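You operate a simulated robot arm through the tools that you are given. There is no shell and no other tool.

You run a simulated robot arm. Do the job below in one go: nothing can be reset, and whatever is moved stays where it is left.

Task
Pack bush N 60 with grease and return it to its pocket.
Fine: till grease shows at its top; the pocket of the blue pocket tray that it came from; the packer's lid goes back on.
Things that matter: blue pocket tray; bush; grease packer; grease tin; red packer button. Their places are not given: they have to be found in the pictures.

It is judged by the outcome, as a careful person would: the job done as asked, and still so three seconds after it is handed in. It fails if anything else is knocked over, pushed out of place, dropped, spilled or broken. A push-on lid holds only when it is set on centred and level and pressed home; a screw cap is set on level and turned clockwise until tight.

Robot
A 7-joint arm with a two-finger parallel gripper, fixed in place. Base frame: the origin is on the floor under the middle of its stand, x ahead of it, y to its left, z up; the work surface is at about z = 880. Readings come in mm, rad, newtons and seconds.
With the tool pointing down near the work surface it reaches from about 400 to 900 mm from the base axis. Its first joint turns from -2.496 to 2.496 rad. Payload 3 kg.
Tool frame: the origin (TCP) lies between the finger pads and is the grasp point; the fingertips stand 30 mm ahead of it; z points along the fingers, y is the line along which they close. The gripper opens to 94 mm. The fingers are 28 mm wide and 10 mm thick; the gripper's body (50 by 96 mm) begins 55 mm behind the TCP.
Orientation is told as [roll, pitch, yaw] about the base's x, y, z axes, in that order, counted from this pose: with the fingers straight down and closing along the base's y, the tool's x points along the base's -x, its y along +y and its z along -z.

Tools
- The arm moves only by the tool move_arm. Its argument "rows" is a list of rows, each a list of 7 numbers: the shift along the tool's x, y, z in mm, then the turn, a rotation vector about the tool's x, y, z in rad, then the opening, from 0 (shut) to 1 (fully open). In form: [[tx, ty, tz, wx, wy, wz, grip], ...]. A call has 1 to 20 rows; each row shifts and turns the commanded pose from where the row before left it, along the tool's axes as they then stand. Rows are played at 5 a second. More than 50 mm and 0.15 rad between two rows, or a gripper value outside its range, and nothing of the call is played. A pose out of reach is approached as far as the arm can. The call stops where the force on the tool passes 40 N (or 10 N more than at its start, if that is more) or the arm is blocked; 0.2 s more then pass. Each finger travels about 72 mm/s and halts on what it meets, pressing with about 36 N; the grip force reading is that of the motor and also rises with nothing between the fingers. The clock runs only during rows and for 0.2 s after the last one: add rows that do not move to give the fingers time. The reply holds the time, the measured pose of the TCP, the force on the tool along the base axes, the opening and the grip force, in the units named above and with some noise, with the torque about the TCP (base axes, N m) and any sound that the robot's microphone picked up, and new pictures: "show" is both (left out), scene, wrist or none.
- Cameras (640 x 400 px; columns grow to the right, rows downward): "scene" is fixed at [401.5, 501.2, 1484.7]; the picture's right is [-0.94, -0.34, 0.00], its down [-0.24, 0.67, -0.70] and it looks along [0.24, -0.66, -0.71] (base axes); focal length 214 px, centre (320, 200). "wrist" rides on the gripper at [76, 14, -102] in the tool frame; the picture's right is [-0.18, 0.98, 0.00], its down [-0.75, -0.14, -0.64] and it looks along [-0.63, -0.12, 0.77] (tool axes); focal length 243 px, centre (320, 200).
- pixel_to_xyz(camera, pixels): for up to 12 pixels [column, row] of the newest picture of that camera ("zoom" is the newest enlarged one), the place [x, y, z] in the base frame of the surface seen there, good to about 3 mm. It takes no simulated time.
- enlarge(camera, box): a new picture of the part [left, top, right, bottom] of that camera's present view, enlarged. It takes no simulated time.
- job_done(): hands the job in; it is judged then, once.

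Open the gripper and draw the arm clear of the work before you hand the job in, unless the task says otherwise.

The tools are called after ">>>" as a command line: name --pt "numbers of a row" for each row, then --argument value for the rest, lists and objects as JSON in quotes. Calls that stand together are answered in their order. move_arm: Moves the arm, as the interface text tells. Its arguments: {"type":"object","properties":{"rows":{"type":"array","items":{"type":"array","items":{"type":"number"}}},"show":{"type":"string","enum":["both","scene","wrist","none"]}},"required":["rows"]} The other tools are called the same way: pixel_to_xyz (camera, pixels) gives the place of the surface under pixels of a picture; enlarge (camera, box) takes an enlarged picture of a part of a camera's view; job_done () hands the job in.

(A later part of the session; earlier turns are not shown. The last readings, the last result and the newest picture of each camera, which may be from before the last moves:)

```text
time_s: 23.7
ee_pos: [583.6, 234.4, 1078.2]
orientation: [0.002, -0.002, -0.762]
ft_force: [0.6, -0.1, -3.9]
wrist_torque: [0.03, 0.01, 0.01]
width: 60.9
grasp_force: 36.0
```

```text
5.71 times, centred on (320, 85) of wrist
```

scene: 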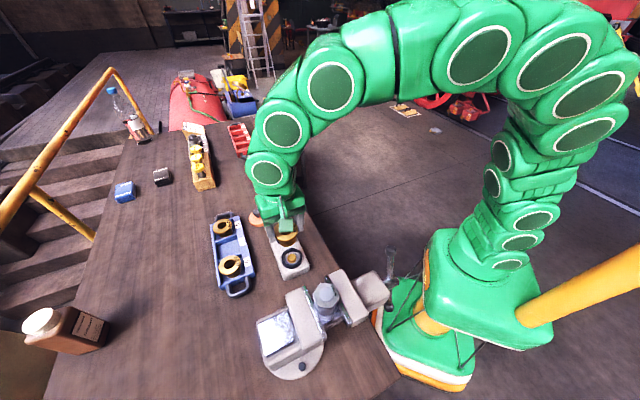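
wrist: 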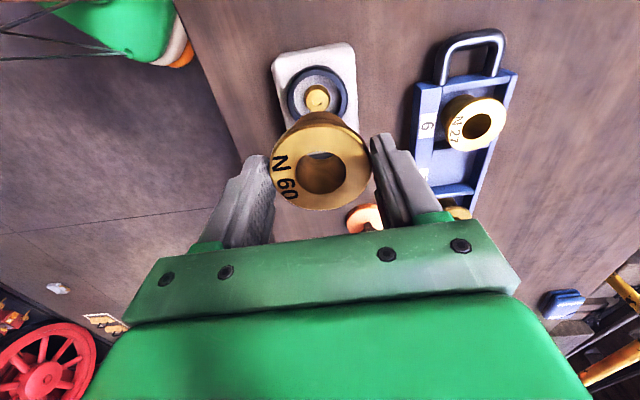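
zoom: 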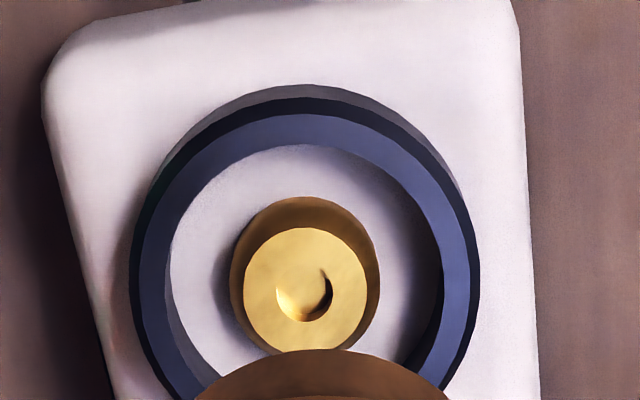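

Combining measures, the nipple is about 2.5 mm to tool -x and 2.5 mm to tool -y from the TCP. I correct and descend to where the bush's foot is about 20 mm above the ring.

>>> move_arm --pt "-2.7 -2.4 0 0 0 0 0.5" --pt "0 0 25 0 0 0 0.5" --pt "0 0 25 0 0 0 0.5" --pt "0 0 18 0 0 0 0.5" --pt "0 0 0 0 0 0 0.5"

>>> enlarge --camera "scene" --box '[265, 220, 325, 290]'

>>> enlarge --camera "wrist" --box '[240, 60, 400, 220]'

```text
time_s: 24.9
ee_pos: [583.8, 229.1, 1009.4]
orientation: [0.002, -0.003, -0.76]
ft_force: [-0.3, 0.2, -4.4]
wrist_torque: [0.03, 0.02, 0.04]
width: 60.9
grasp_force: 35.7
```

scene: 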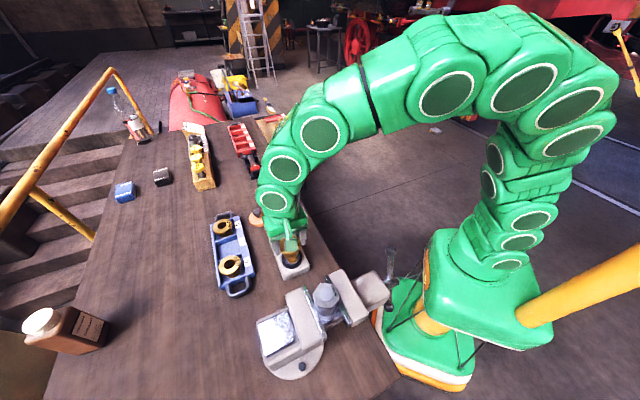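
wrist: 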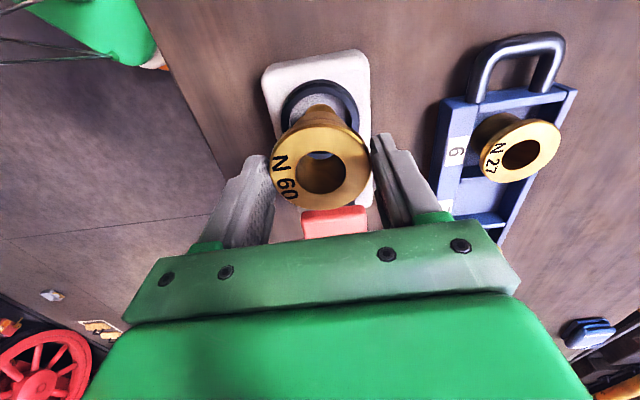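

```text
5.71 times, centred on (295, 255) of scene
```

zoom: 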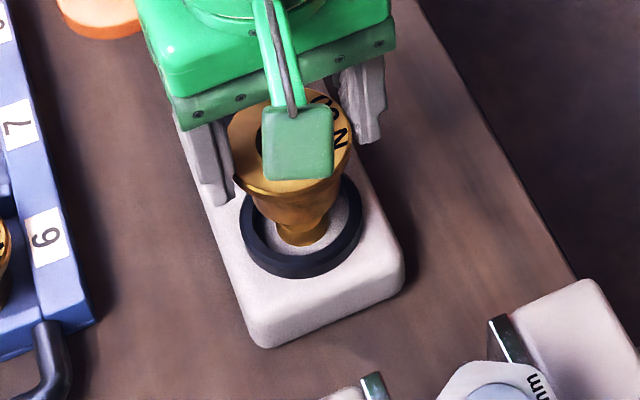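

```text
2.50 times, centred on (320, 140) of wrist
```

zoom: 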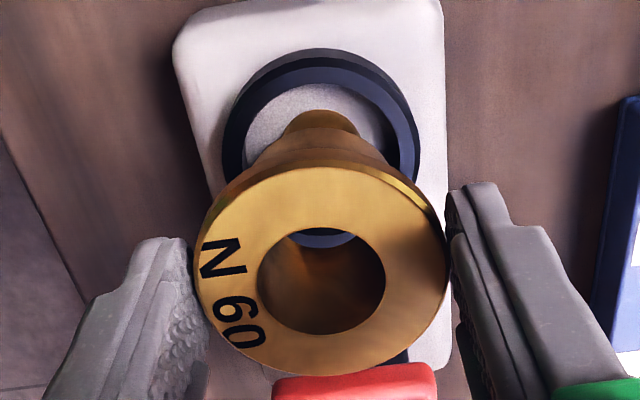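

The ring and bush look coaxial: ring spans 222–420 in the zoom, the bore centre is at 322. I descend in small steps, watching the force.

>>> move_arm --pt "0 0 6 0 0 0 0.5" --pt "0 0 6 0 0 0 0.5" --pt "0 0 4 0 0 0 0.5" --pt "0 0 0 0 0 0 0.5" --show "wrist"

>>> enlarge --camera "scene" --box '[272, 240, 312, 280]'

>>> enlarge --camera "wrist" --box '[240, 60, 400, 220]'

```text
time_s: 25.9
ee_pos: [584.7, 228.9, 994.2]
orientation: [0.002, -0.004, -0.76]
ft_force: [0.0, -0.1, -2.6]
wrist_torque: [0.02, 0.0, -0.02]
width: 60.8
grasp_force: 36.1
```

wrist: 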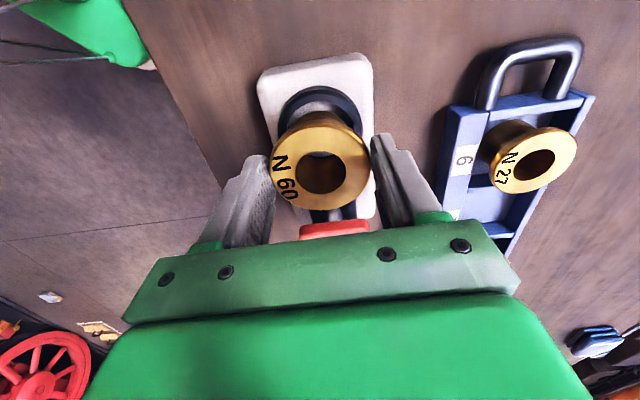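

```text
10.00 times, centred on (292, 260) of scene
```

zoom: 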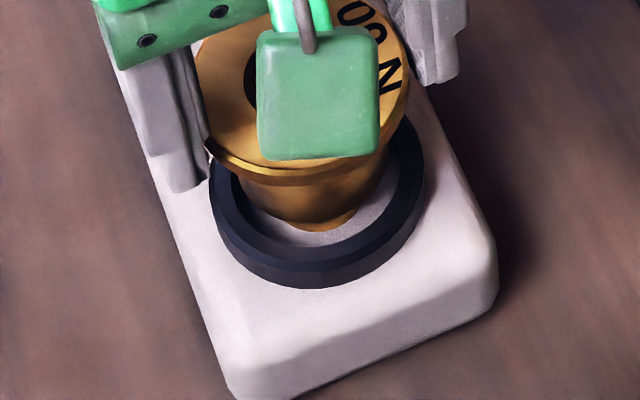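

```text
2.50 times, centred on (320, 140) of wrist
```

zoom: 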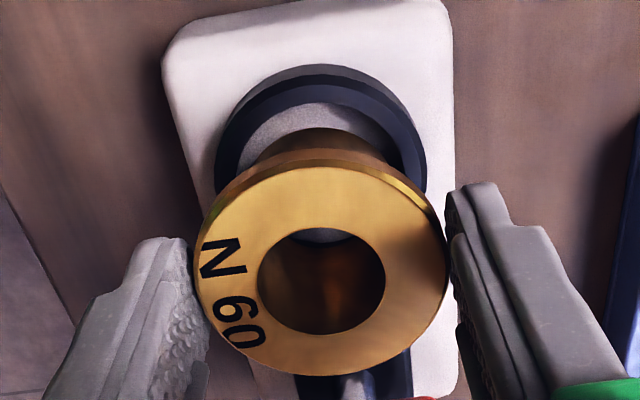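

Under the bush's foot the nipple is just hidden and the ring is concentric in both views. I keep lowering in small steps and read the force.

>>> move_arm --pt "0 0 3 0 0 0 0.5" --pt "0 0 2 0 0 0 0.5" --pt "0 0 0 0 0 0 0.5" --show "none"

>>> move_arm --pt "0 0 2 0 0 0 0.5" --pt "0 0 0 0 0 0 0.5" --show "none"

```text
time_s: 26.7
ee_pos: [584.2, 229.5, 988.7]
orientation: [0.002, -0.001, -0.759]
ft_force: [0.3, 0.1, -3.9]
wrist_torque: [0.04, 0.01, 0.0]
width: 60.7
grasp_force: 36.4
```

```text
time_s: 27.3
ee_pos: [583.6, 228.3, 986.4]
orientation: [0.002, -0.002, -0.76]
ft_force: [-0.3, 0.2, -3.3]
wrist_torque: [0.0, -0.04, 0.0]
width: 60.9
grasp_force: 35.6
```

No contact at z=986.4, where the foot should already be past the nipple's top. I continue down.

>>> move_arm --pt "0 0 2 0 0 0 0.5" --pt "0 0 0 0 0 0 0.5" --show "none"

>>> move_arm --pt "0 0 2 0 0 0 0.5" --pt "0 0 0 0 0 0 0.5" --show "wrist"

>>> enlarge --camera "scene" --box '[272, 240, 312, 280]'

```text
time_s: 27.9
ee_pos: [583.8, 230.0, 985.8]
orientation: [0.002, -0.002, -0.762]
ft_force: [-0.4, 0.5, -4.1]
wrist_torque: [0.0, 0.02, -0.01]
width: 60.9
grasp_force: 35.9
```

```text
time_s: 28.5
ee_pos: [585.3, 228.4, 982.7]
orientation: [0.001, -0.001, -0.76]
ft_force: [0.7, 0.5, -3.4]
wrist_torque: [-0.02, 0.01, -0.01]
width: 60.7
grasp_force: 35.8
```

wrist: 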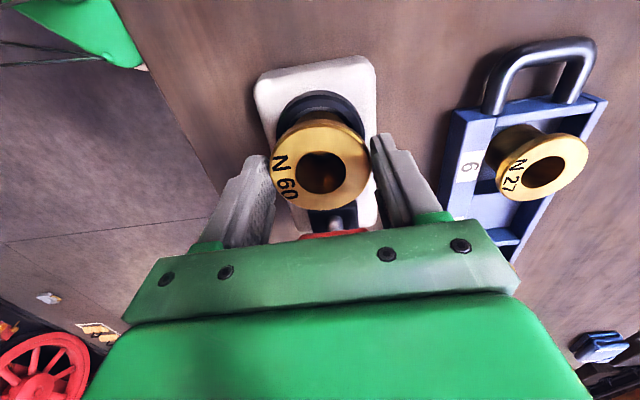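

```text
10.00 times, centred on (292, 260) of scene
```

zoom: 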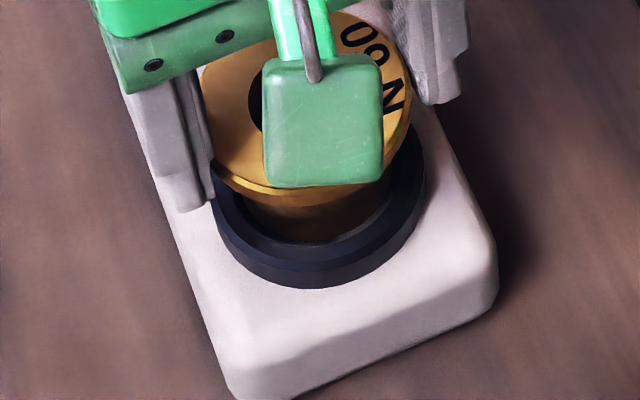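

The foot is inside the ring with no side force yet. I continue to lower till it seats.

>>> move_arm --pt "0 0 2 0 0 0 0.5" --pt "0 0 0 0 0 0 0.5" --show "none"

>>> move_arm --pt "0 0 1.5 0 0 0 0.5" --pt "0 0 0 0 0 0 0.5" --show "none"

>>> move_arm --pt "0 0 1 0 0 0 0.5" --pt "0 0 0 0 0 0 0.5" --show "none"

```text
time_s: 29.1
ee_pos: [584.2, 229.5, 981.7]
orientation: [0.003, -0.002, -0.762]
ft_force: [0.0, 1.1, -3.8]
wrist_torque: [0.02, 0.05, -0.01]
width: 60.8
grasp_force: 36.0
```

```text
time_s: 29.7
ee_pos: [583.3, 228.6, 980.1]
orientation: [0.003, -0.001, -0.76]
ft_force: [-0.4, 2.9, -1.6]
wrist_torque: [0.16, 0.06, -0.02]
width: 60.9
grasp_force: 36.2
```

```text
time_s: 30.3
ee_pos: [583.8, 229.7, 977.9]
orientation: [0.003, -0.003, -0.76]
ft_force: [-5.9, 9.2, 2.5]
wrist_torque: [0.59, 0.39, -0.02]
width: 60.8
grasp_force: 35.8
```

A side force of about 10 N along tool +x says the nipple sits a little that way. I ease up 1 mm, shift +1.5 mm in tool x and +0.4 in y, and look at the force again.

>>> move_arm --pt "0 0 -1 0 0 0 0.5" --pt "1.5 0.4 0 0 0 0 0.5" --pt "0 0 0 0 0 0 0.5" --show "none"

>>> move_arm --pt "0 0 1 0 0 0 0.5" --pt "0 0 0 0 0 0 0.5" --show "none"

```text
time_s: 31.1
ee_pos: [583.9, 229.1, 980.2]
orientation: [0.002, -0.001, -0.761]
ft_force: [0.5, 0.7, -3.7]
wrist_torque: [0.01, -0.01, 0.01]
width: 60.8
grasp_force: 36.1
```

```text
time_s: 31.7
ee_pos: [584.7, 229.8, 978.9]
orientation: [0.001, -0.003, -0.762]
ft_force: [-0.7, 0.4, -4.0]
wrist_torque: [-0.01, 0.02, 0.02]
width: 60.7
grasp_force: 35.8
```

The side force is gone at z≈979. I go down another millimetre at a time.

>>> move_arm --pt "0 0 1 0 0 0 0.5" --pt "0 0 0 0 0 0 0.5" --show "none"

>>> move_arm --pt "0 0 1 0 0 0 0.5" --pt "0 0 0 0 0 0 0.5" --show "none"

```text
time_s: 32.3
ee_pos: [584.6, 230.9, 977.7]
orientation: [0.004, -0.001, -0.761]
ft_force: [-0.1, -0.3, 4.4]
wrist_torque: [-0.17, 0.05, 0.02]
width: 60.8
grasp_force: 35.8
```

```text
time_s: 32.9
ee_pos: [583.6, 230.1, 977.8]
orientation: [0.004, -0.004, -0.761]
ft_force: [-7.7, -2.4, 24.8]
wrist_torque: [-0.16, 0.15, 0.05]
width: 60.9
grasp_force: 36.1
```

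Vertical force rose to 25 N at z≈977.5, the height where the bush should stand on its seat. I ease off slightly, open the fingers, and rise to look.

>>> move_arm --pt "0 0 -0.8 0 0 0 0.5" --pt "0 0 0 0 0 0 0.75" --pt "0 0 0 0 0 0 1" --pt "0 0 0 0 0 0 1" --pt "0 0 -20 0 0 0 1" --pt "0 0 -35 0 0 0 1" --pt "0 0 -35 0 0 0 1" --pt "0 0 0 0 0 0 1"

>>> enlarge --camera "scene" --box '[265, 220, 325, 290]'

>>> enlarge --camera "wrist" --box '[240, 30, 400, 190]'

```text
time_s: 34.7
ee_pos: [584.1, 228.1, 1066.8]
orientation: [0.001, 0.0, -0.762]
ft_force: [-0.8, 0.2, -0.8]
wrist_torque: [0.01, -0.01, -0.04]
width: 94.1
grasp_force: 0.0
```

scene: 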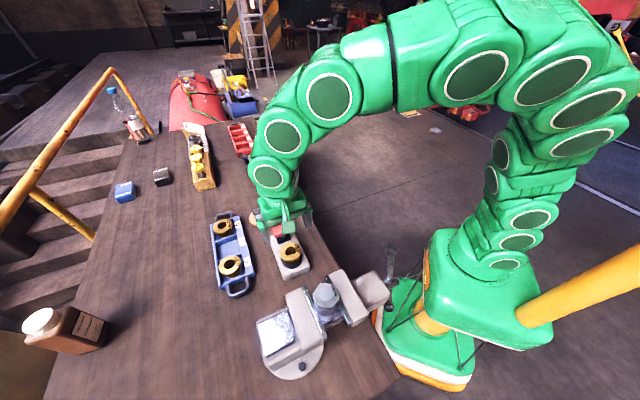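
wrist: 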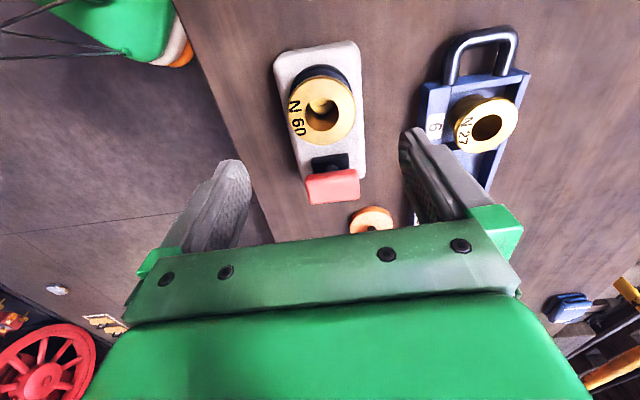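

```text
5.71 times, centred on (295, 255) of scene
```

zoom: 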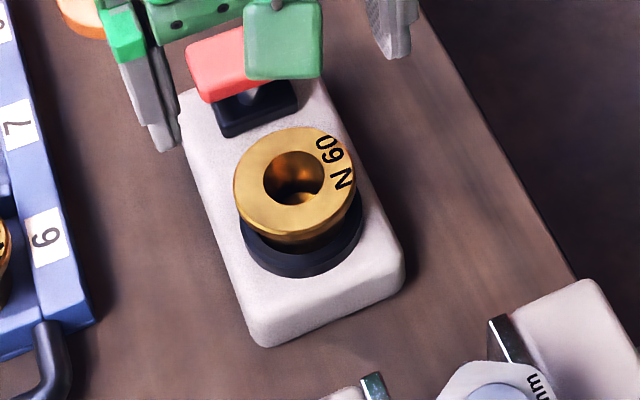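

```text
2.50 times, centred on (320, 110) of wrist
```

zoom: 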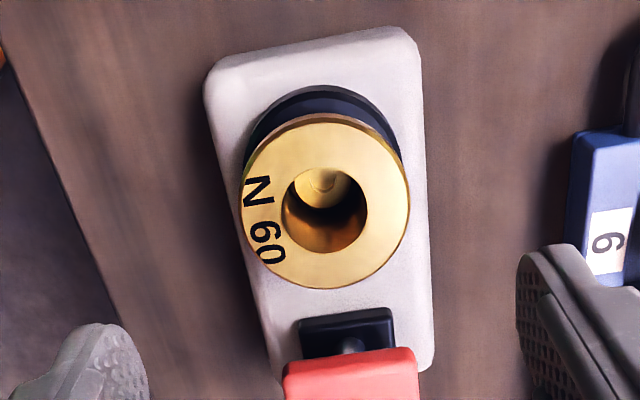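

The bush stands on the packer with the nipple seen inside its bore (zoom (325,185)). I check that the flange is level and measure the button.

>>> pixel_to_xyz --camera "zoom" --pixels '[[260, 180], [395, 190], [325, 135], [325, 275], [335, 360], [300, 375], [410, 360], [345, 390], [340, 320]]'

>>> pixel_to_xyz --camera "scene" --pixels '[[275, 232], [279, 237], [284, 233], [281, 230], [290, 243], [290, 260], [281, 252], [298, 247]]'

```text
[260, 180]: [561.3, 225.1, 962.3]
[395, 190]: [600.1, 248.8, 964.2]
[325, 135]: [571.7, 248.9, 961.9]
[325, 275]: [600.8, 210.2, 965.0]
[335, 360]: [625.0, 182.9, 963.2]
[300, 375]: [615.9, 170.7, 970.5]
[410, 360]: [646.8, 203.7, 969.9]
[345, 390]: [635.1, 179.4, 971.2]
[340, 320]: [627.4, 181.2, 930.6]
```

```text
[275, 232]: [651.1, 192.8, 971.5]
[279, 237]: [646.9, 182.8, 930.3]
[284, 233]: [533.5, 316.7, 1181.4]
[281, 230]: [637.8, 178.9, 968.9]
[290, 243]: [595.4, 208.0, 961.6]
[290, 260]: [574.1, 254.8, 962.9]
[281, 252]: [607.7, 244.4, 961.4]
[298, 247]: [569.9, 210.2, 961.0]
```

Flange top is level at z≈962–964. Next I shut the fingers and go above the red button, centred about (637,179), top z≈971.

>>> move_arm --pt "0 0 0 0 0 0 0.6" --pt "0 0 0 0 0 0 0.2" --pt "-36.5 0 0 0 0 0 0" --pt "-36.5 0 0 0 0 0 0" --pt "0 0 20 0 0 0 0" --pt "0 0 20 0 0 0 0" --pt "0 0 13 0 0 0 0" --pt "0 0 0 0 0 0 0"

>>> enlarge --camera "scene" --box '[265, 210, 325, 280]'

>>> enlarge --camera "wrist" --box '[220, 40, 420, 220]'

```text
time_s: 36.5
ee_pos: [635.7, 180.5, 1014.3]
orientation: [0.002, -0.001, -0.762]
ft_force: [-0.8, -0.3, -0.4]
wrist_torque: [0.01, 0.02, 0.03]
width: 0.0
grasp_force: 33.3
```

scene: 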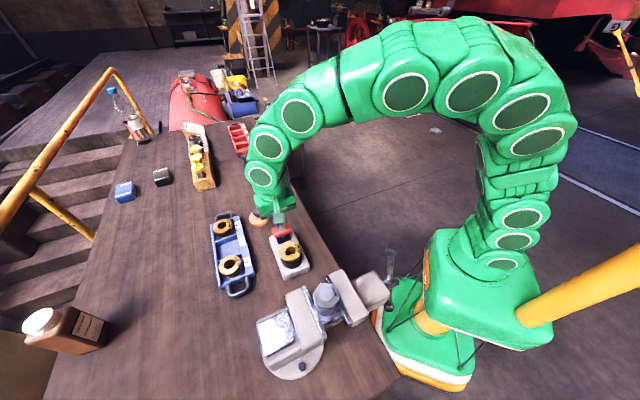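
wrist: 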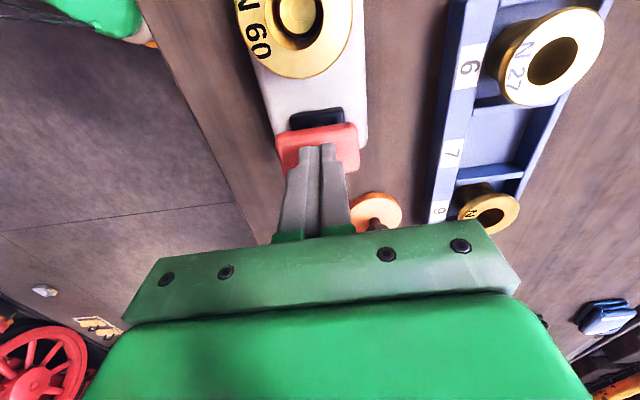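

```text
5.71 times, centred on (295, 245) of scene
```

zoom: 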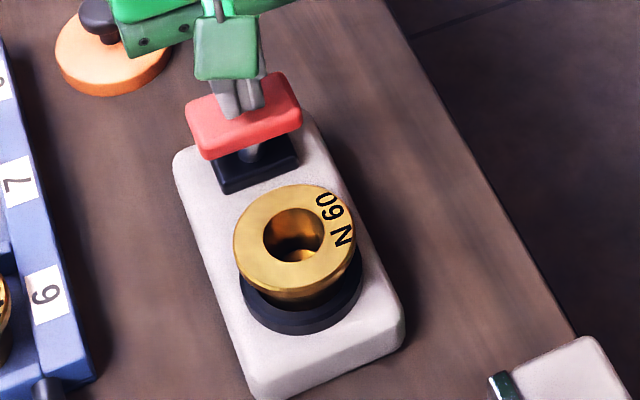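

```text
2.22 times, centred on (320, 130) of wrist
```

zoom: 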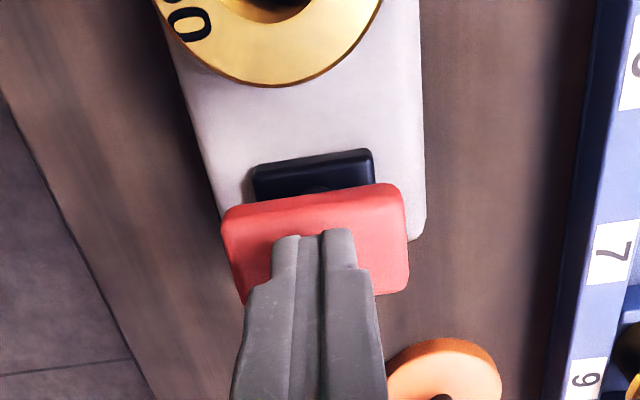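

Closed fingertips are centred over the red button, and both cameras still see the bush's bore. I lower to touch the button.

>>> move_arm --pt "0 0 8 0 0 0 0" --pt "0 0 3 0 0 0 0" --pt "0 0 0 0 0 0 0" --show "none"

>>> move_arm --pt "0 0 2 0 0 0 0" --pt "0 0 0 0 0 0 0" --show "scene"

```text
time_s: 37.3
ee_pos: [635.6, 179.3, 1003.7]
orientation: [0.003, -0.003, -0.762]
ft_force: [0.3, -0.6, 0.2]
wrist_torque: [0.0, 0.01, 0.0]
width: 0.1
grasp_force: 32.5
```

```text
time_s: 37.9
ee_pos: [636.5, 179.4, 1000.7]
orientation: [0.0, 0.0, -0.761]
ft_force: [1.0, 0.4, 2.0]
wrist_torque: [-0.01, 0.02, 0.0]
width: 0.0
grasp_force: 33.0
```

scene: 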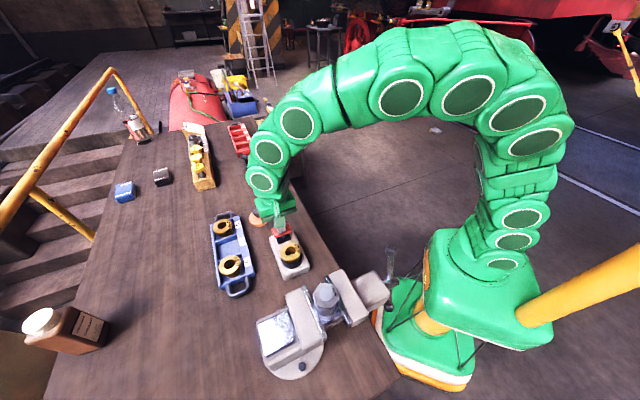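

Contact begins at z≈1001 (2 N). I press a little further, in small steps, looking at force and sound.

>>> move_arm --pt "0 0 2 0 0 0 0" --show "none"

>>> move_arm --pt "0 0 2 0 0 0 0" --show "scene"

>>> enlarge --camera "scene" --box '[265, 210, 325, 280]'

```text
time_s: 38.3
ee_pos: [635.9, 180.0, 1000.1]
orientation: [0.002, -0.003, -0.762]
ft_force: [0.0, -0.2, 2.6]
wrist_torque: [0.03, 0.06, -0.01]
width: 0.0
grasp_force: 33.1
```

```text
time_s: 38.7
ee_pos: [634.8, 179.8, 998.0]
orientation: [0.004, -0.002, -0.761]
ft_force: [0.0, -0.2, 3.5]
wrist_torque: [0.02, 0.06, -0.05]
width: 0.0
grasp_force: 33.5
```

scene: 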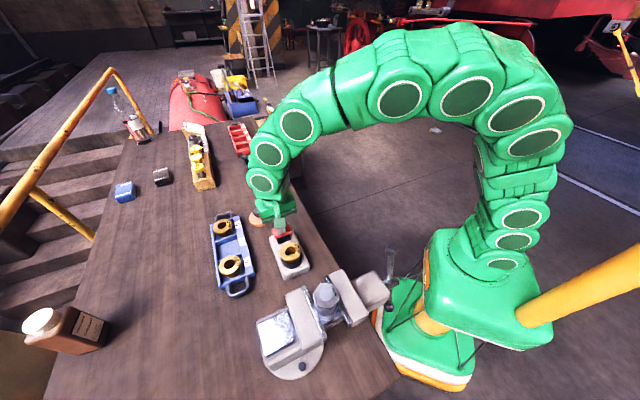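

```text
5.71 times, centred on (295, 245) of scene
```

zoom: 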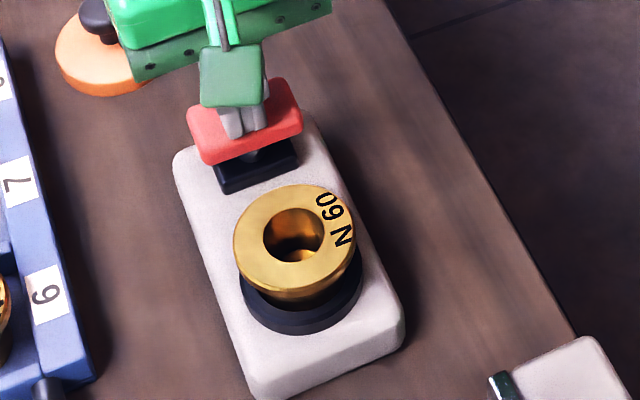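

The button yields on a soft spring (3.5 N); no grease shows yet. I press on in small steps.

>>> move_arm --pt "0 0 2 0 0 0 0" --show "none"

>>> move_arm --pt "0 0 2 0 0 0 0" --show "scene"

>>> enlarge --camera "scene" --box '[265, 210, 325, 280]'

```text
time_s: 39.1
ee_pos: [636.5, 179.7, 995.4]
orientation: [0.004, -0.004, -0.761]
ft_force: [-1.3, 0.9, 4.0]
wrist_torque: [0.03, 0.09, 0.01]
width: 0.1
grasp_force: 33.1
```

```text
time_s: 39.5
ee_pos: [637.4, 179.7, 994.3]
orientation: [0.004, -0.005, -0.762]
ft_force: [1.2, -0.9, 6.2]
wrist_torque: [0.03, 0.03, -0.01]
width: 0.0
grasp_force: 32.8
```

scene: 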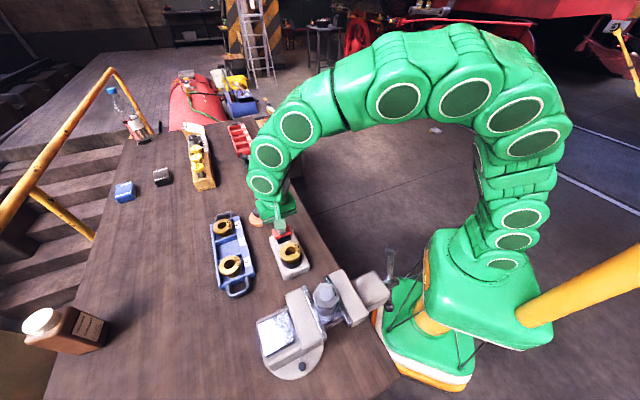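

```text
5.71 times, centred on (295, 245) of scene
```

zoom: 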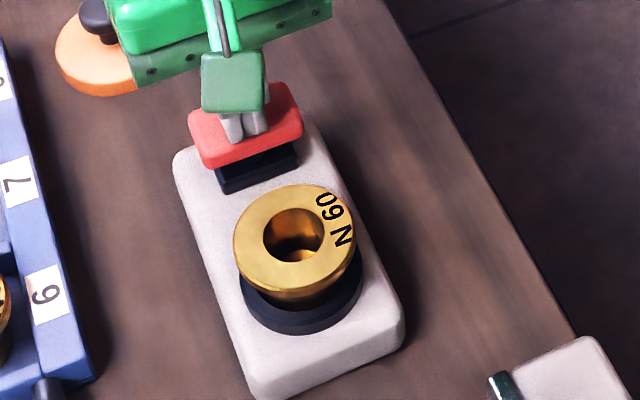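

The button is about 7 mm down with 6 N and still nothing in the bore. I continue stepwise.

>>> move_arm --pt "0 0 2 0 0 0 0" --show "none"

>>> move_arm --pt "0 0 2 0 0 0 0" --show "scene"

>>> enlarge --camera "scene" --box '[265, 210, 325, 280]'

```text
time_s: 39.9
ee_pos: [636.6, 179.6, 991.3]
orientation: [0.004, -0.003, -0.76]
ft_force: [0.8, -0.9, 6.6]
wrist_torque: [0.03, 0.03, -0.03]
width: 0.0
grasp_force: 33.1
```

```text
time_s: 40.3
ee_pos: [636.5, 179.9, 989.4]
orientation: [0.002, -0.004, -0.76]
ft_force: [3.1, -2.4, 8.7]
wrist_torque: [-0.06, -0.01, 0.03]
width: 0.2
grasp_force: 33.4
heard: click
```

scene: 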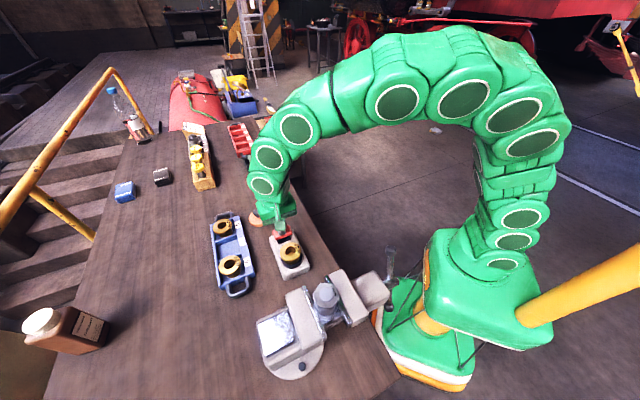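

```text
5.71 times, centred on (295, 245) of scene
```

zoom: 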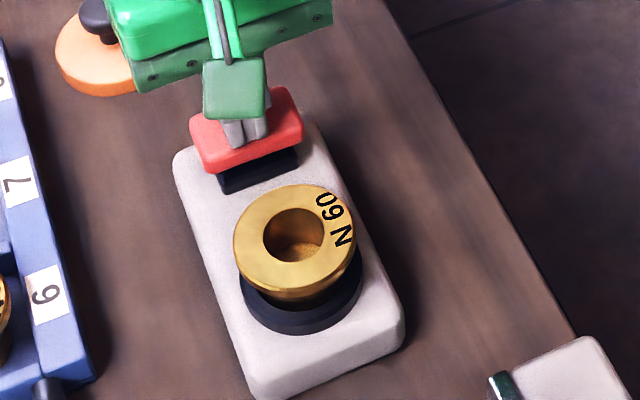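

A click was heard and a tan grease surface now shows in the bore at zoom (298,250). I hold one beat without moving to see if it keeps rising.

>>> move_arm --pt "0 0 0 0 0 0 0" --show "both"

>>> enlarge --camera "scene" --box '[275, 230, 310, 270]'

>>> enlarge --camera "wrist" --box '[220, 0, 380, 100]'

```text
time_s: 40.7
ee_pos: [636.8, 180.5, 991.1]
orientation: [0.005, -0.002, -0.761]
ft_force: [3.1, -2.3, 6.7]
wrist_torque: [-0.02, -0.03, 0.03]
width: 0.0
grasp_force: 33.1
```

scene: 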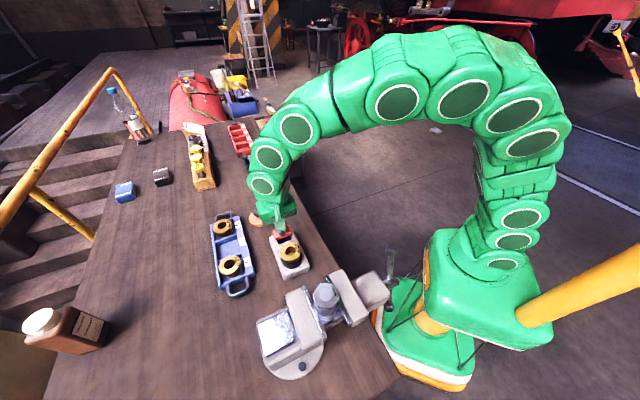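
wrist: 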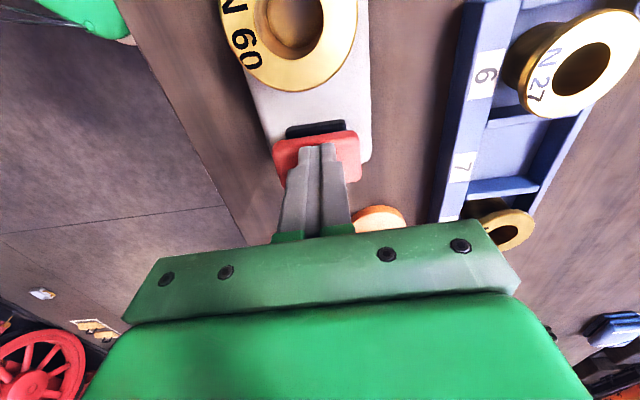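

```text
10.00 times, centred on (292, 250) of scene
```

zoom: 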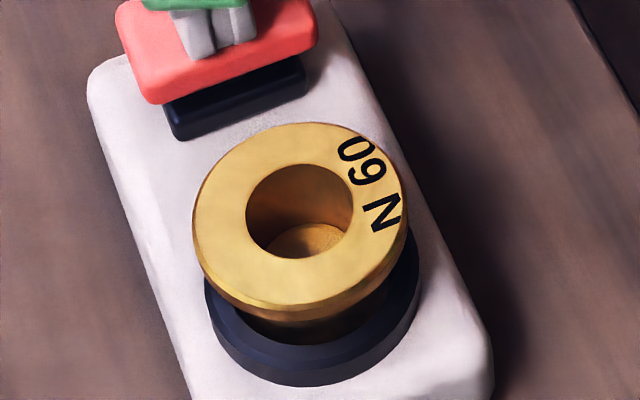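

```text
4.00 times, centred on (300, 50) of wrist
```

zoom: 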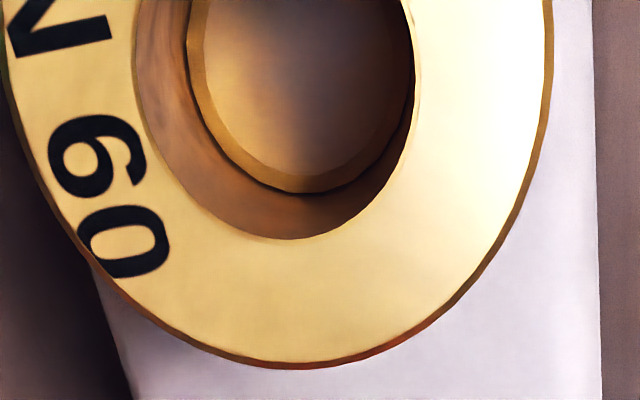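

Grease surface is still deep (upper boundary at zoom (310,222)). I hold one more beat to see if it goes on rising while held.

>>> move_arm --pt "0 0 0 0 0 0 0" --pt "0 0 0 0 0 0 0" --show "scene"

>>> enlarge --camera "scene" --box '[275, 230, 310, 270]'

```text
time_s: 41.3
ee_pos: [634.9, 180.5, 989.7]
orientation: [0.001, -0.002, -0.76]
ft_force: [3.3, -1.1, 7.5]
wrist_torque: [0.0, -0.03, -0.03]
width: 0.0
grasp_force: 33.1
```

scene: 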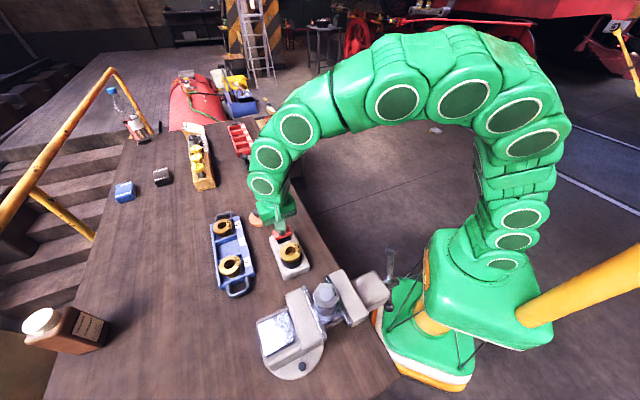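

```text
10.00 times, centred on (292, 250) of scene
```

zoom: 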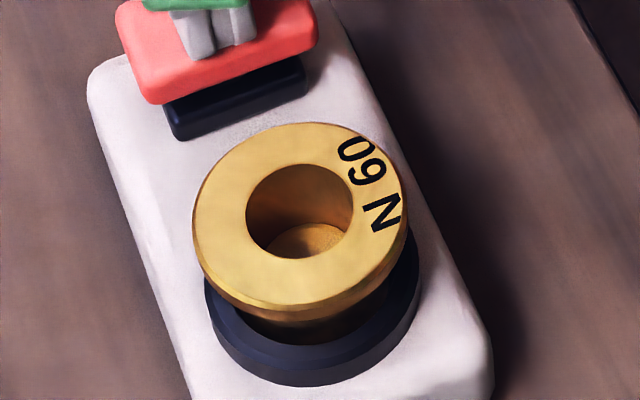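

It does not rise while held: each full press gives one stroke. I check the grease height, then release the button up and press again.

>>> pixel_to_xyz --camera "zoom" --pixels '[[300, 240], [315, 240], [300, 290]]'

>>> move_arm --pt "0 0 -4 0 0 0 0" --pt "0 0 -4 0 0 0 0" --pt "0 0 -4 0 0 0 0" --pt "0 0 0 0 0 0 0" --show "scene"

>>> enlarge --camera "scene" --box '[275, 230, 310, 270]'

```text
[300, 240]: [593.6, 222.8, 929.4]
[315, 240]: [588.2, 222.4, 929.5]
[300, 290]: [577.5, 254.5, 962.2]
```

```text
time_s: 42.3
ee_pos: [636.1, 179.5, 1001.4]
orientation: [0.001, -0.002, -0.761]
ft_force: [-1.9, -1.2, 2.1]
wrist_torque: [0.01, 0.08, 0.01]
width: 0.0
grasp_force: 33.0
```

scene: 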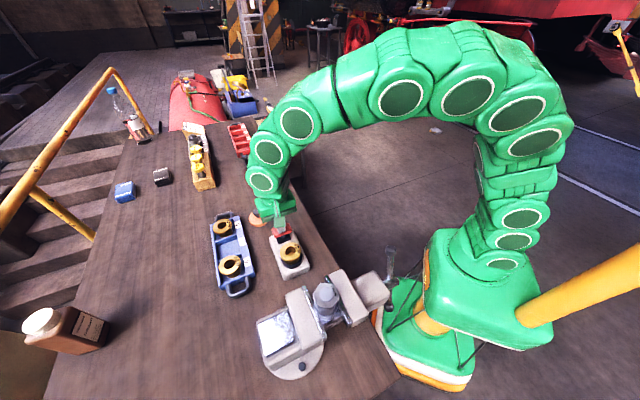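

```text
10.00 times, centred on (292, 250) of scene
```

zoom: 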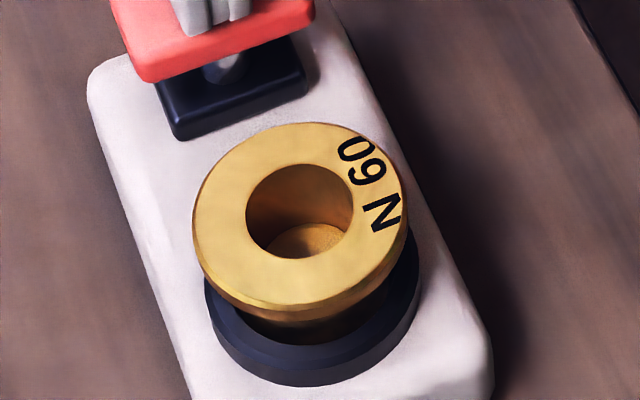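

After one stroke the grease stands at z≈929, with the top at 962, so more strokes are needed. I release fully and press a second stroke.

>>> move_arm --pt "0 0 -2 0 0 0 0" --pt "0 0 0 0 0 0 0" --pt "0 0 4 0 0 0 0" --pt "0 0 4 0 0 0 0" --pt "0 0 4 0 0 0 0" --pt "0 0 2.2 0 0 0 0" --show "scene"

>>> enlarge --camera "scene" --box '[275, 230, 310, 270]'

>>> pixel_to_xyz --camera "zoom" --pixels '[[300, 240], [315, 235], [300, 220], [300, 290]]'

```text
time_s: 43.7
ee_pos: [636.3, 179.7, 989.1]
orientation: [0.004, -0.004, -0.76]
ft_force: [1.7, -4.0, 7.8]
wrist_torque: [-0.11, 0.01, 0.04]
width: 0.0
grasp_force: 32.4
heard: click
```

scene: 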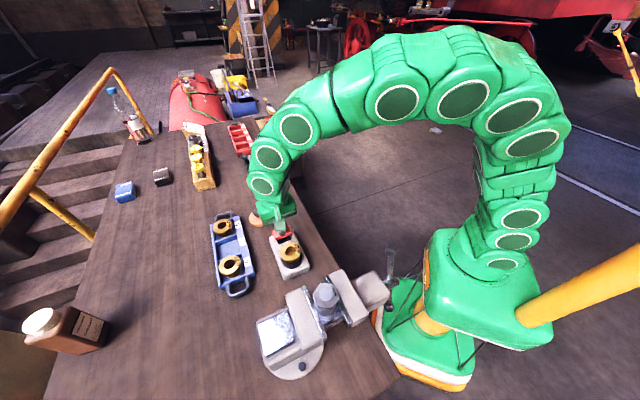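

```text
10.00 times, centred on (292, 250) of scene
```

zoom: 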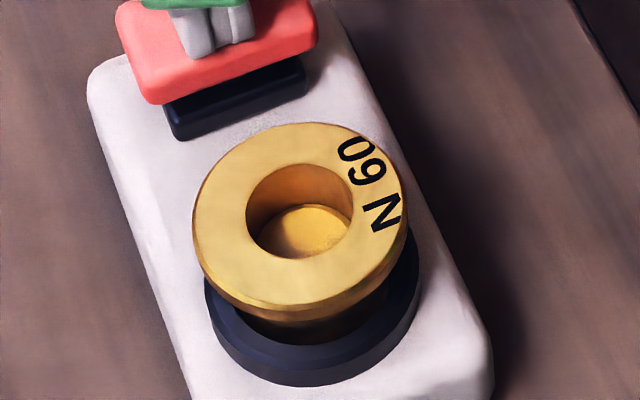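

```text
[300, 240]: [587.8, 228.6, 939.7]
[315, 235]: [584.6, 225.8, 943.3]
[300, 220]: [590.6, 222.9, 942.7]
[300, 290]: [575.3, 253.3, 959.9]
```

A second click and the grease rose to z≈942. I give a third stroke.

>>> move_arm --pt "0 0 -4 0 0 0 0" --pt "0 0 -5 0 0 0 0" --pt "0 0 -5.2 0 0 0 0" --pt "0 0 0 0 0 0 0" --pt "0 0 4 0 0 0 0" --pt "0 0 4 0 0 0 0" --pt "0 0 4 0 0 0 0" --pt "0 0 2.2 0 0 0 0" --show "scene"

>>> enlarge --camera "scene" --box '[275, 230, 310, 270]'

>>> pixel_to_xyz --camera "zoom" --pixels '[[300, 240], [315, 235], [300, 220], [300, 290], [300, 200]]'

```text
time_s: 45.5
ee_pos: [634.9, 179.9, 990.1]
orientation: [0.003, -0.002, -0.76]
ft_force: [-1.1, -0.2, 8.3]
wrist_torque: [0.05, 0.09, 0.05]
width: 0.1
grasp_force: 32.9
heard: click
```

scene: 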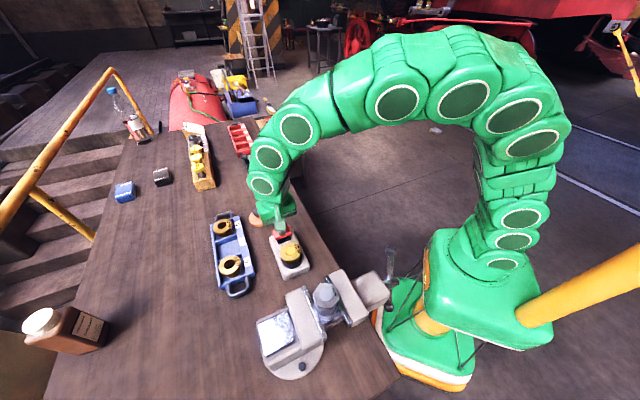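

```text
10.00 times, centred on (292, 250) of scene
```

zoom: 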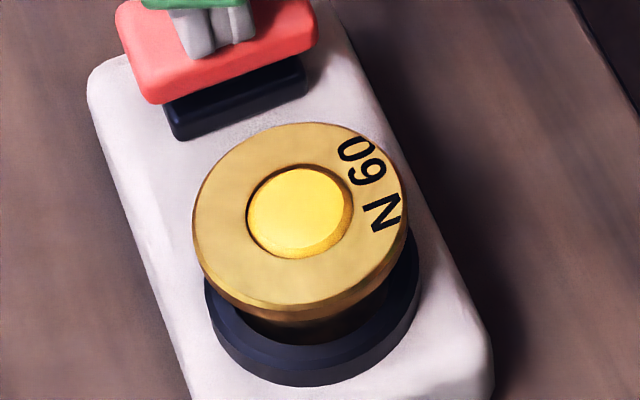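

```text
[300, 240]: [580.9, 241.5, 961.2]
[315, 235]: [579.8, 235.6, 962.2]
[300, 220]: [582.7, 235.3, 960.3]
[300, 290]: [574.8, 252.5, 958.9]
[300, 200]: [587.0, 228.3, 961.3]
```

Grease now fills the bore to the top (bright disc at zoom (300,212), z≈961). I let the button up, rise, and go back above the bush with open fingers.

>>> move_arm --pt "0 0 -7 0 0 0 0" --pt "0 0 -10 0 0 0 0" --pt "0 0 -30 0 0 0 0" --pt "0 0 -30 0 0 0 0" --pt "36.5 0 0 0 0 0 0.5" --pt "36.5 0 0 0 0 0 1" --pt "0 0 0 0 0 0 1" --pt "0 0 0 0 0 0 1"

>>> enlarge --camera "wrist" --box '[240, 30, 400, 190]'

>>> enlarge --camera "scene" --box '[265, 210, 325, 280]'

```text
time_s: 47.3
ee_pos: [582.7, 229.8, 1067.4]
orientation: [0.0, -0.004, -0.76]
ft_force: [0.0, -0.3, -0.2]
wrist_torque: [0.03, 0.0, 0.0]
width: 93.7
grasp_force: 0.1
```

scene: 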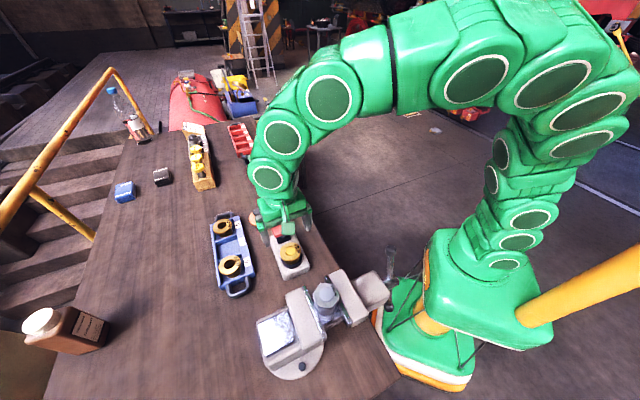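
wrist: 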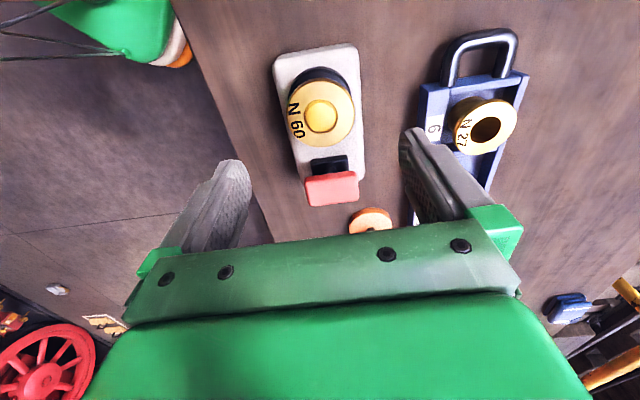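

```text
2.50 times, centred on (320, 110) of wrist
```

zoom: 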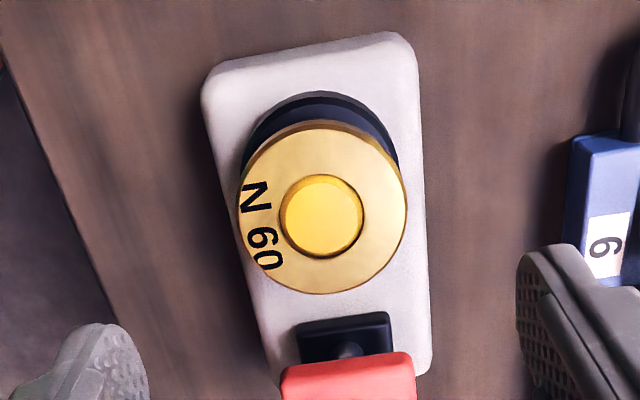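

```text
5.71 times, centred on (295, 245) of scene
```

zoom: 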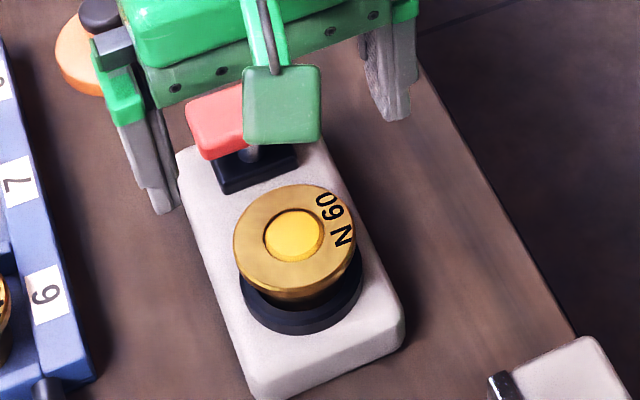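

The bush lies almost on the tool axis (grease disc at wrist (321,116) against (320,114) expected). I shift 0.8 mm in tool y, descend to the flange and close gently.

>>> move_arm --pt "0 0.8 0 0 0 0 1" --pt "0 0 30 0 0 0 1" --pt "0 0 30 0 0 0 1" --pt "0 0 20 0 0 0 1" --pt "0 0 9 0 0 0 1" --pt "0 0 0 0 0 0 1" --show "both"

>>> enlarge --camera "wrist" --box '[220, 80, 420, 240]'

```text
time_s: 48.7
ee_pos: [584.7, 230.3, 977.4]
orientation: [0.004, -0.003, -0.76]
ft_force: [0.6, -0.9, -0.7]
wrist_torque: [0.0, -0.03, 0.04]
width: 93.9
grasp_force: 0.0
```

scene: 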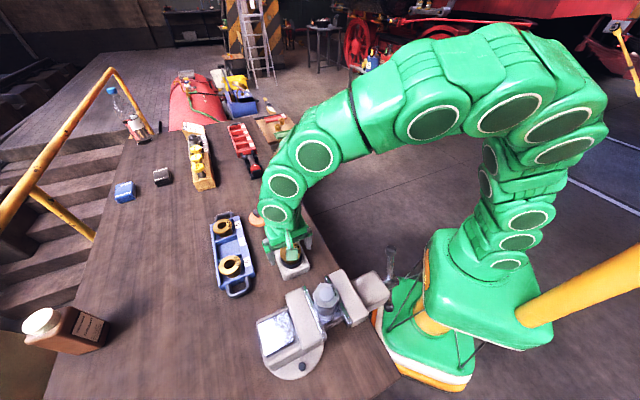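
wrist: 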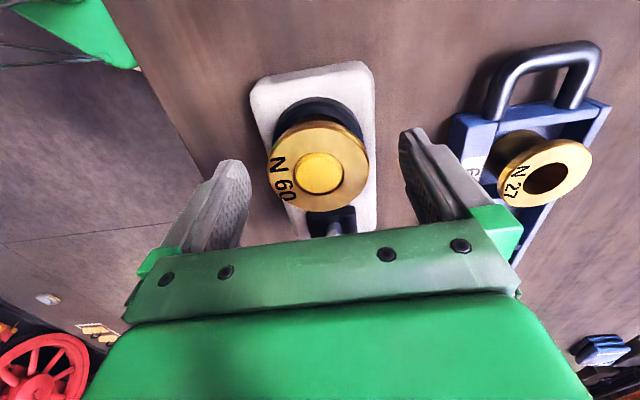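

```text
2.50 times, centred on (320, 160) of wrist
```

zoom: 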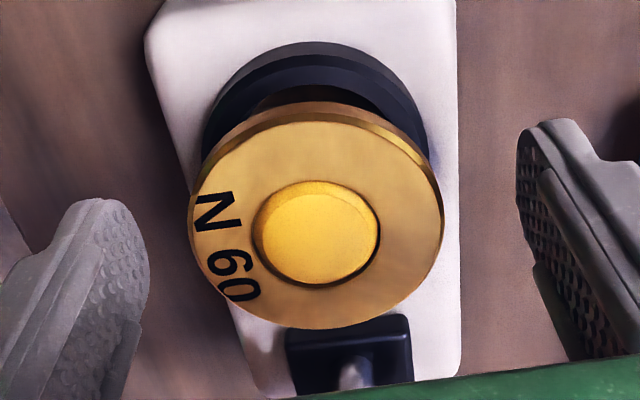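

The flange is 1 mm to tool -y of centre (zoom 317.5 against 321.5 when held). I correct that and close the fingers.

>>> move_arm --pt "0 -1.1 0 0 0 0 1" --pt "0 0 0 0 0 0 0.8" --pt "0 0 0 0 0 0 0.7" --pt "0 0 0 0 0 0 0.6" --pt "0 0 0 0 0 0 0.5" --pt "0 0 0 0 0 0 0.5" --pt "0 0 0 0 0 0 0.5" --show "wrist"

>>> enlarge --camera "wrist" --box '[220, 80, 420, 240]'

```text
time_s: 50.3
ee_pos: [583.6, 229.4, 977.2]
orientation: [0.001, -0.001, -0.761]
ft_force: [1.8, 1.2, -0.2]
wrist_torque: [0.05, -0.08, 0.0]
width: 60.8
grasp_force: 35.8
```

wrist: 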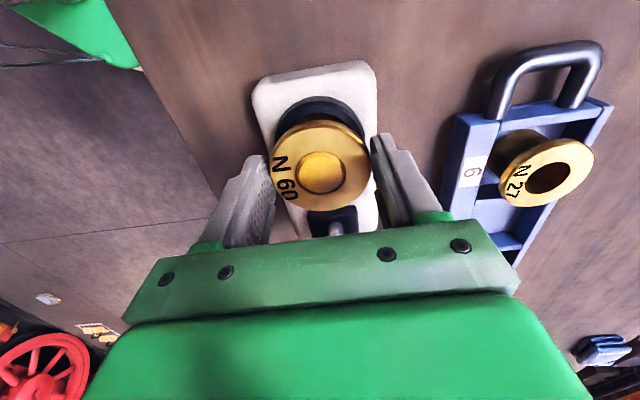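

```text
2.50 times, centred on (320, 160) of wrist
```

zoom: 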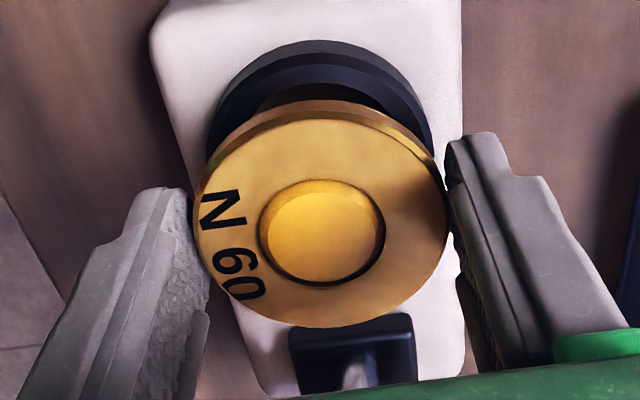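

The bush is held centred again at 60.8 mm. I lift it straight up off the nipple.

>>> move_arm --pt "0 0 -4 0 0 0 0.5" --pt "0 0 -6 0 0 0 0.5" --pt "0 0 -10 0 0 0 0.5" --pt "0 0 -20 0 0 0 0.5" --pt "0 0 -30 0 0 0 0.5" --pt "0 0 -30 0 0 0 0.5" --pt "0 0 0 0 0 0 0.5"

>>> enlarge --camera "wrist" --box '[240, 60, 400, 220]'

>>> enlarge --camera "scene" --box '[250, 190, 330, 290]'

```text
time_s: 51.9
ee_pos: [582.2, 229.8, 1076.5]
orientation: [0.003, -0.003, -0.761]
ft_force: [0.1, 0.4, -4.1]
wrist_torque: [-0.02, 0.06, 0.03]
width: 60.8
grasp_force: 35.8
```

scene: 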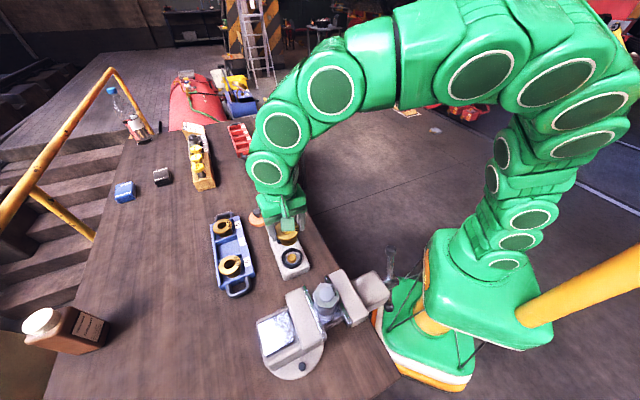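
wrist: 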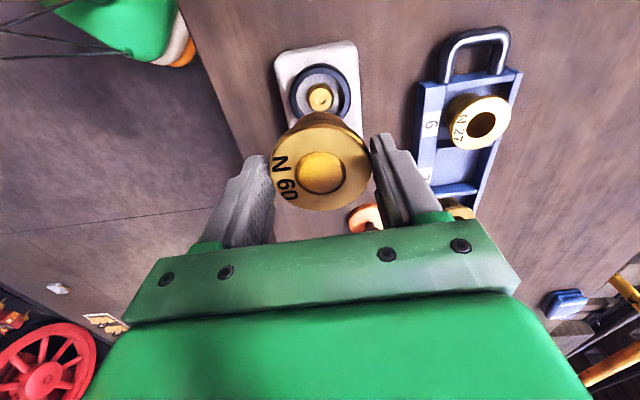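

```text
2.50 times, centred on (320, 140) of wrist
```

zoom: 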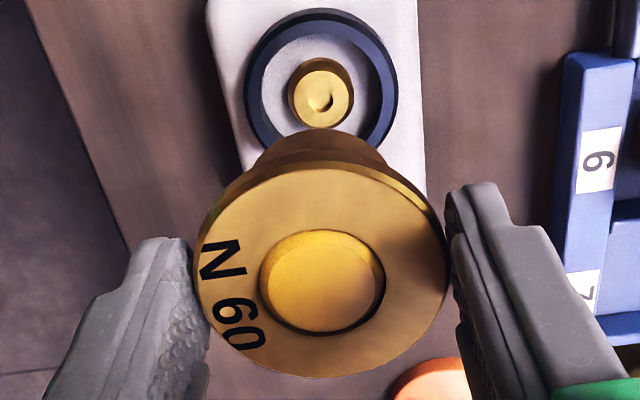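

```text
4.00 times, centred on (290, 240) of scene
```

zoom: 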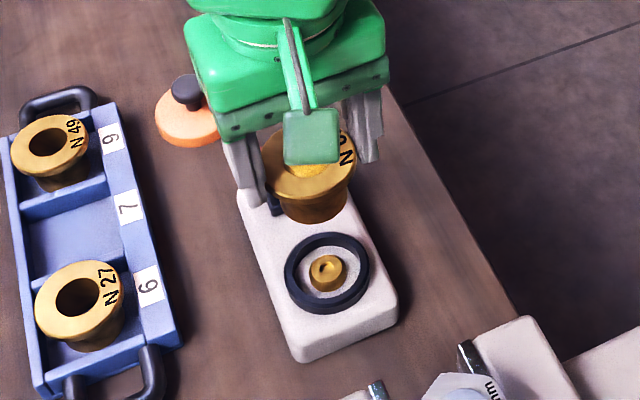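

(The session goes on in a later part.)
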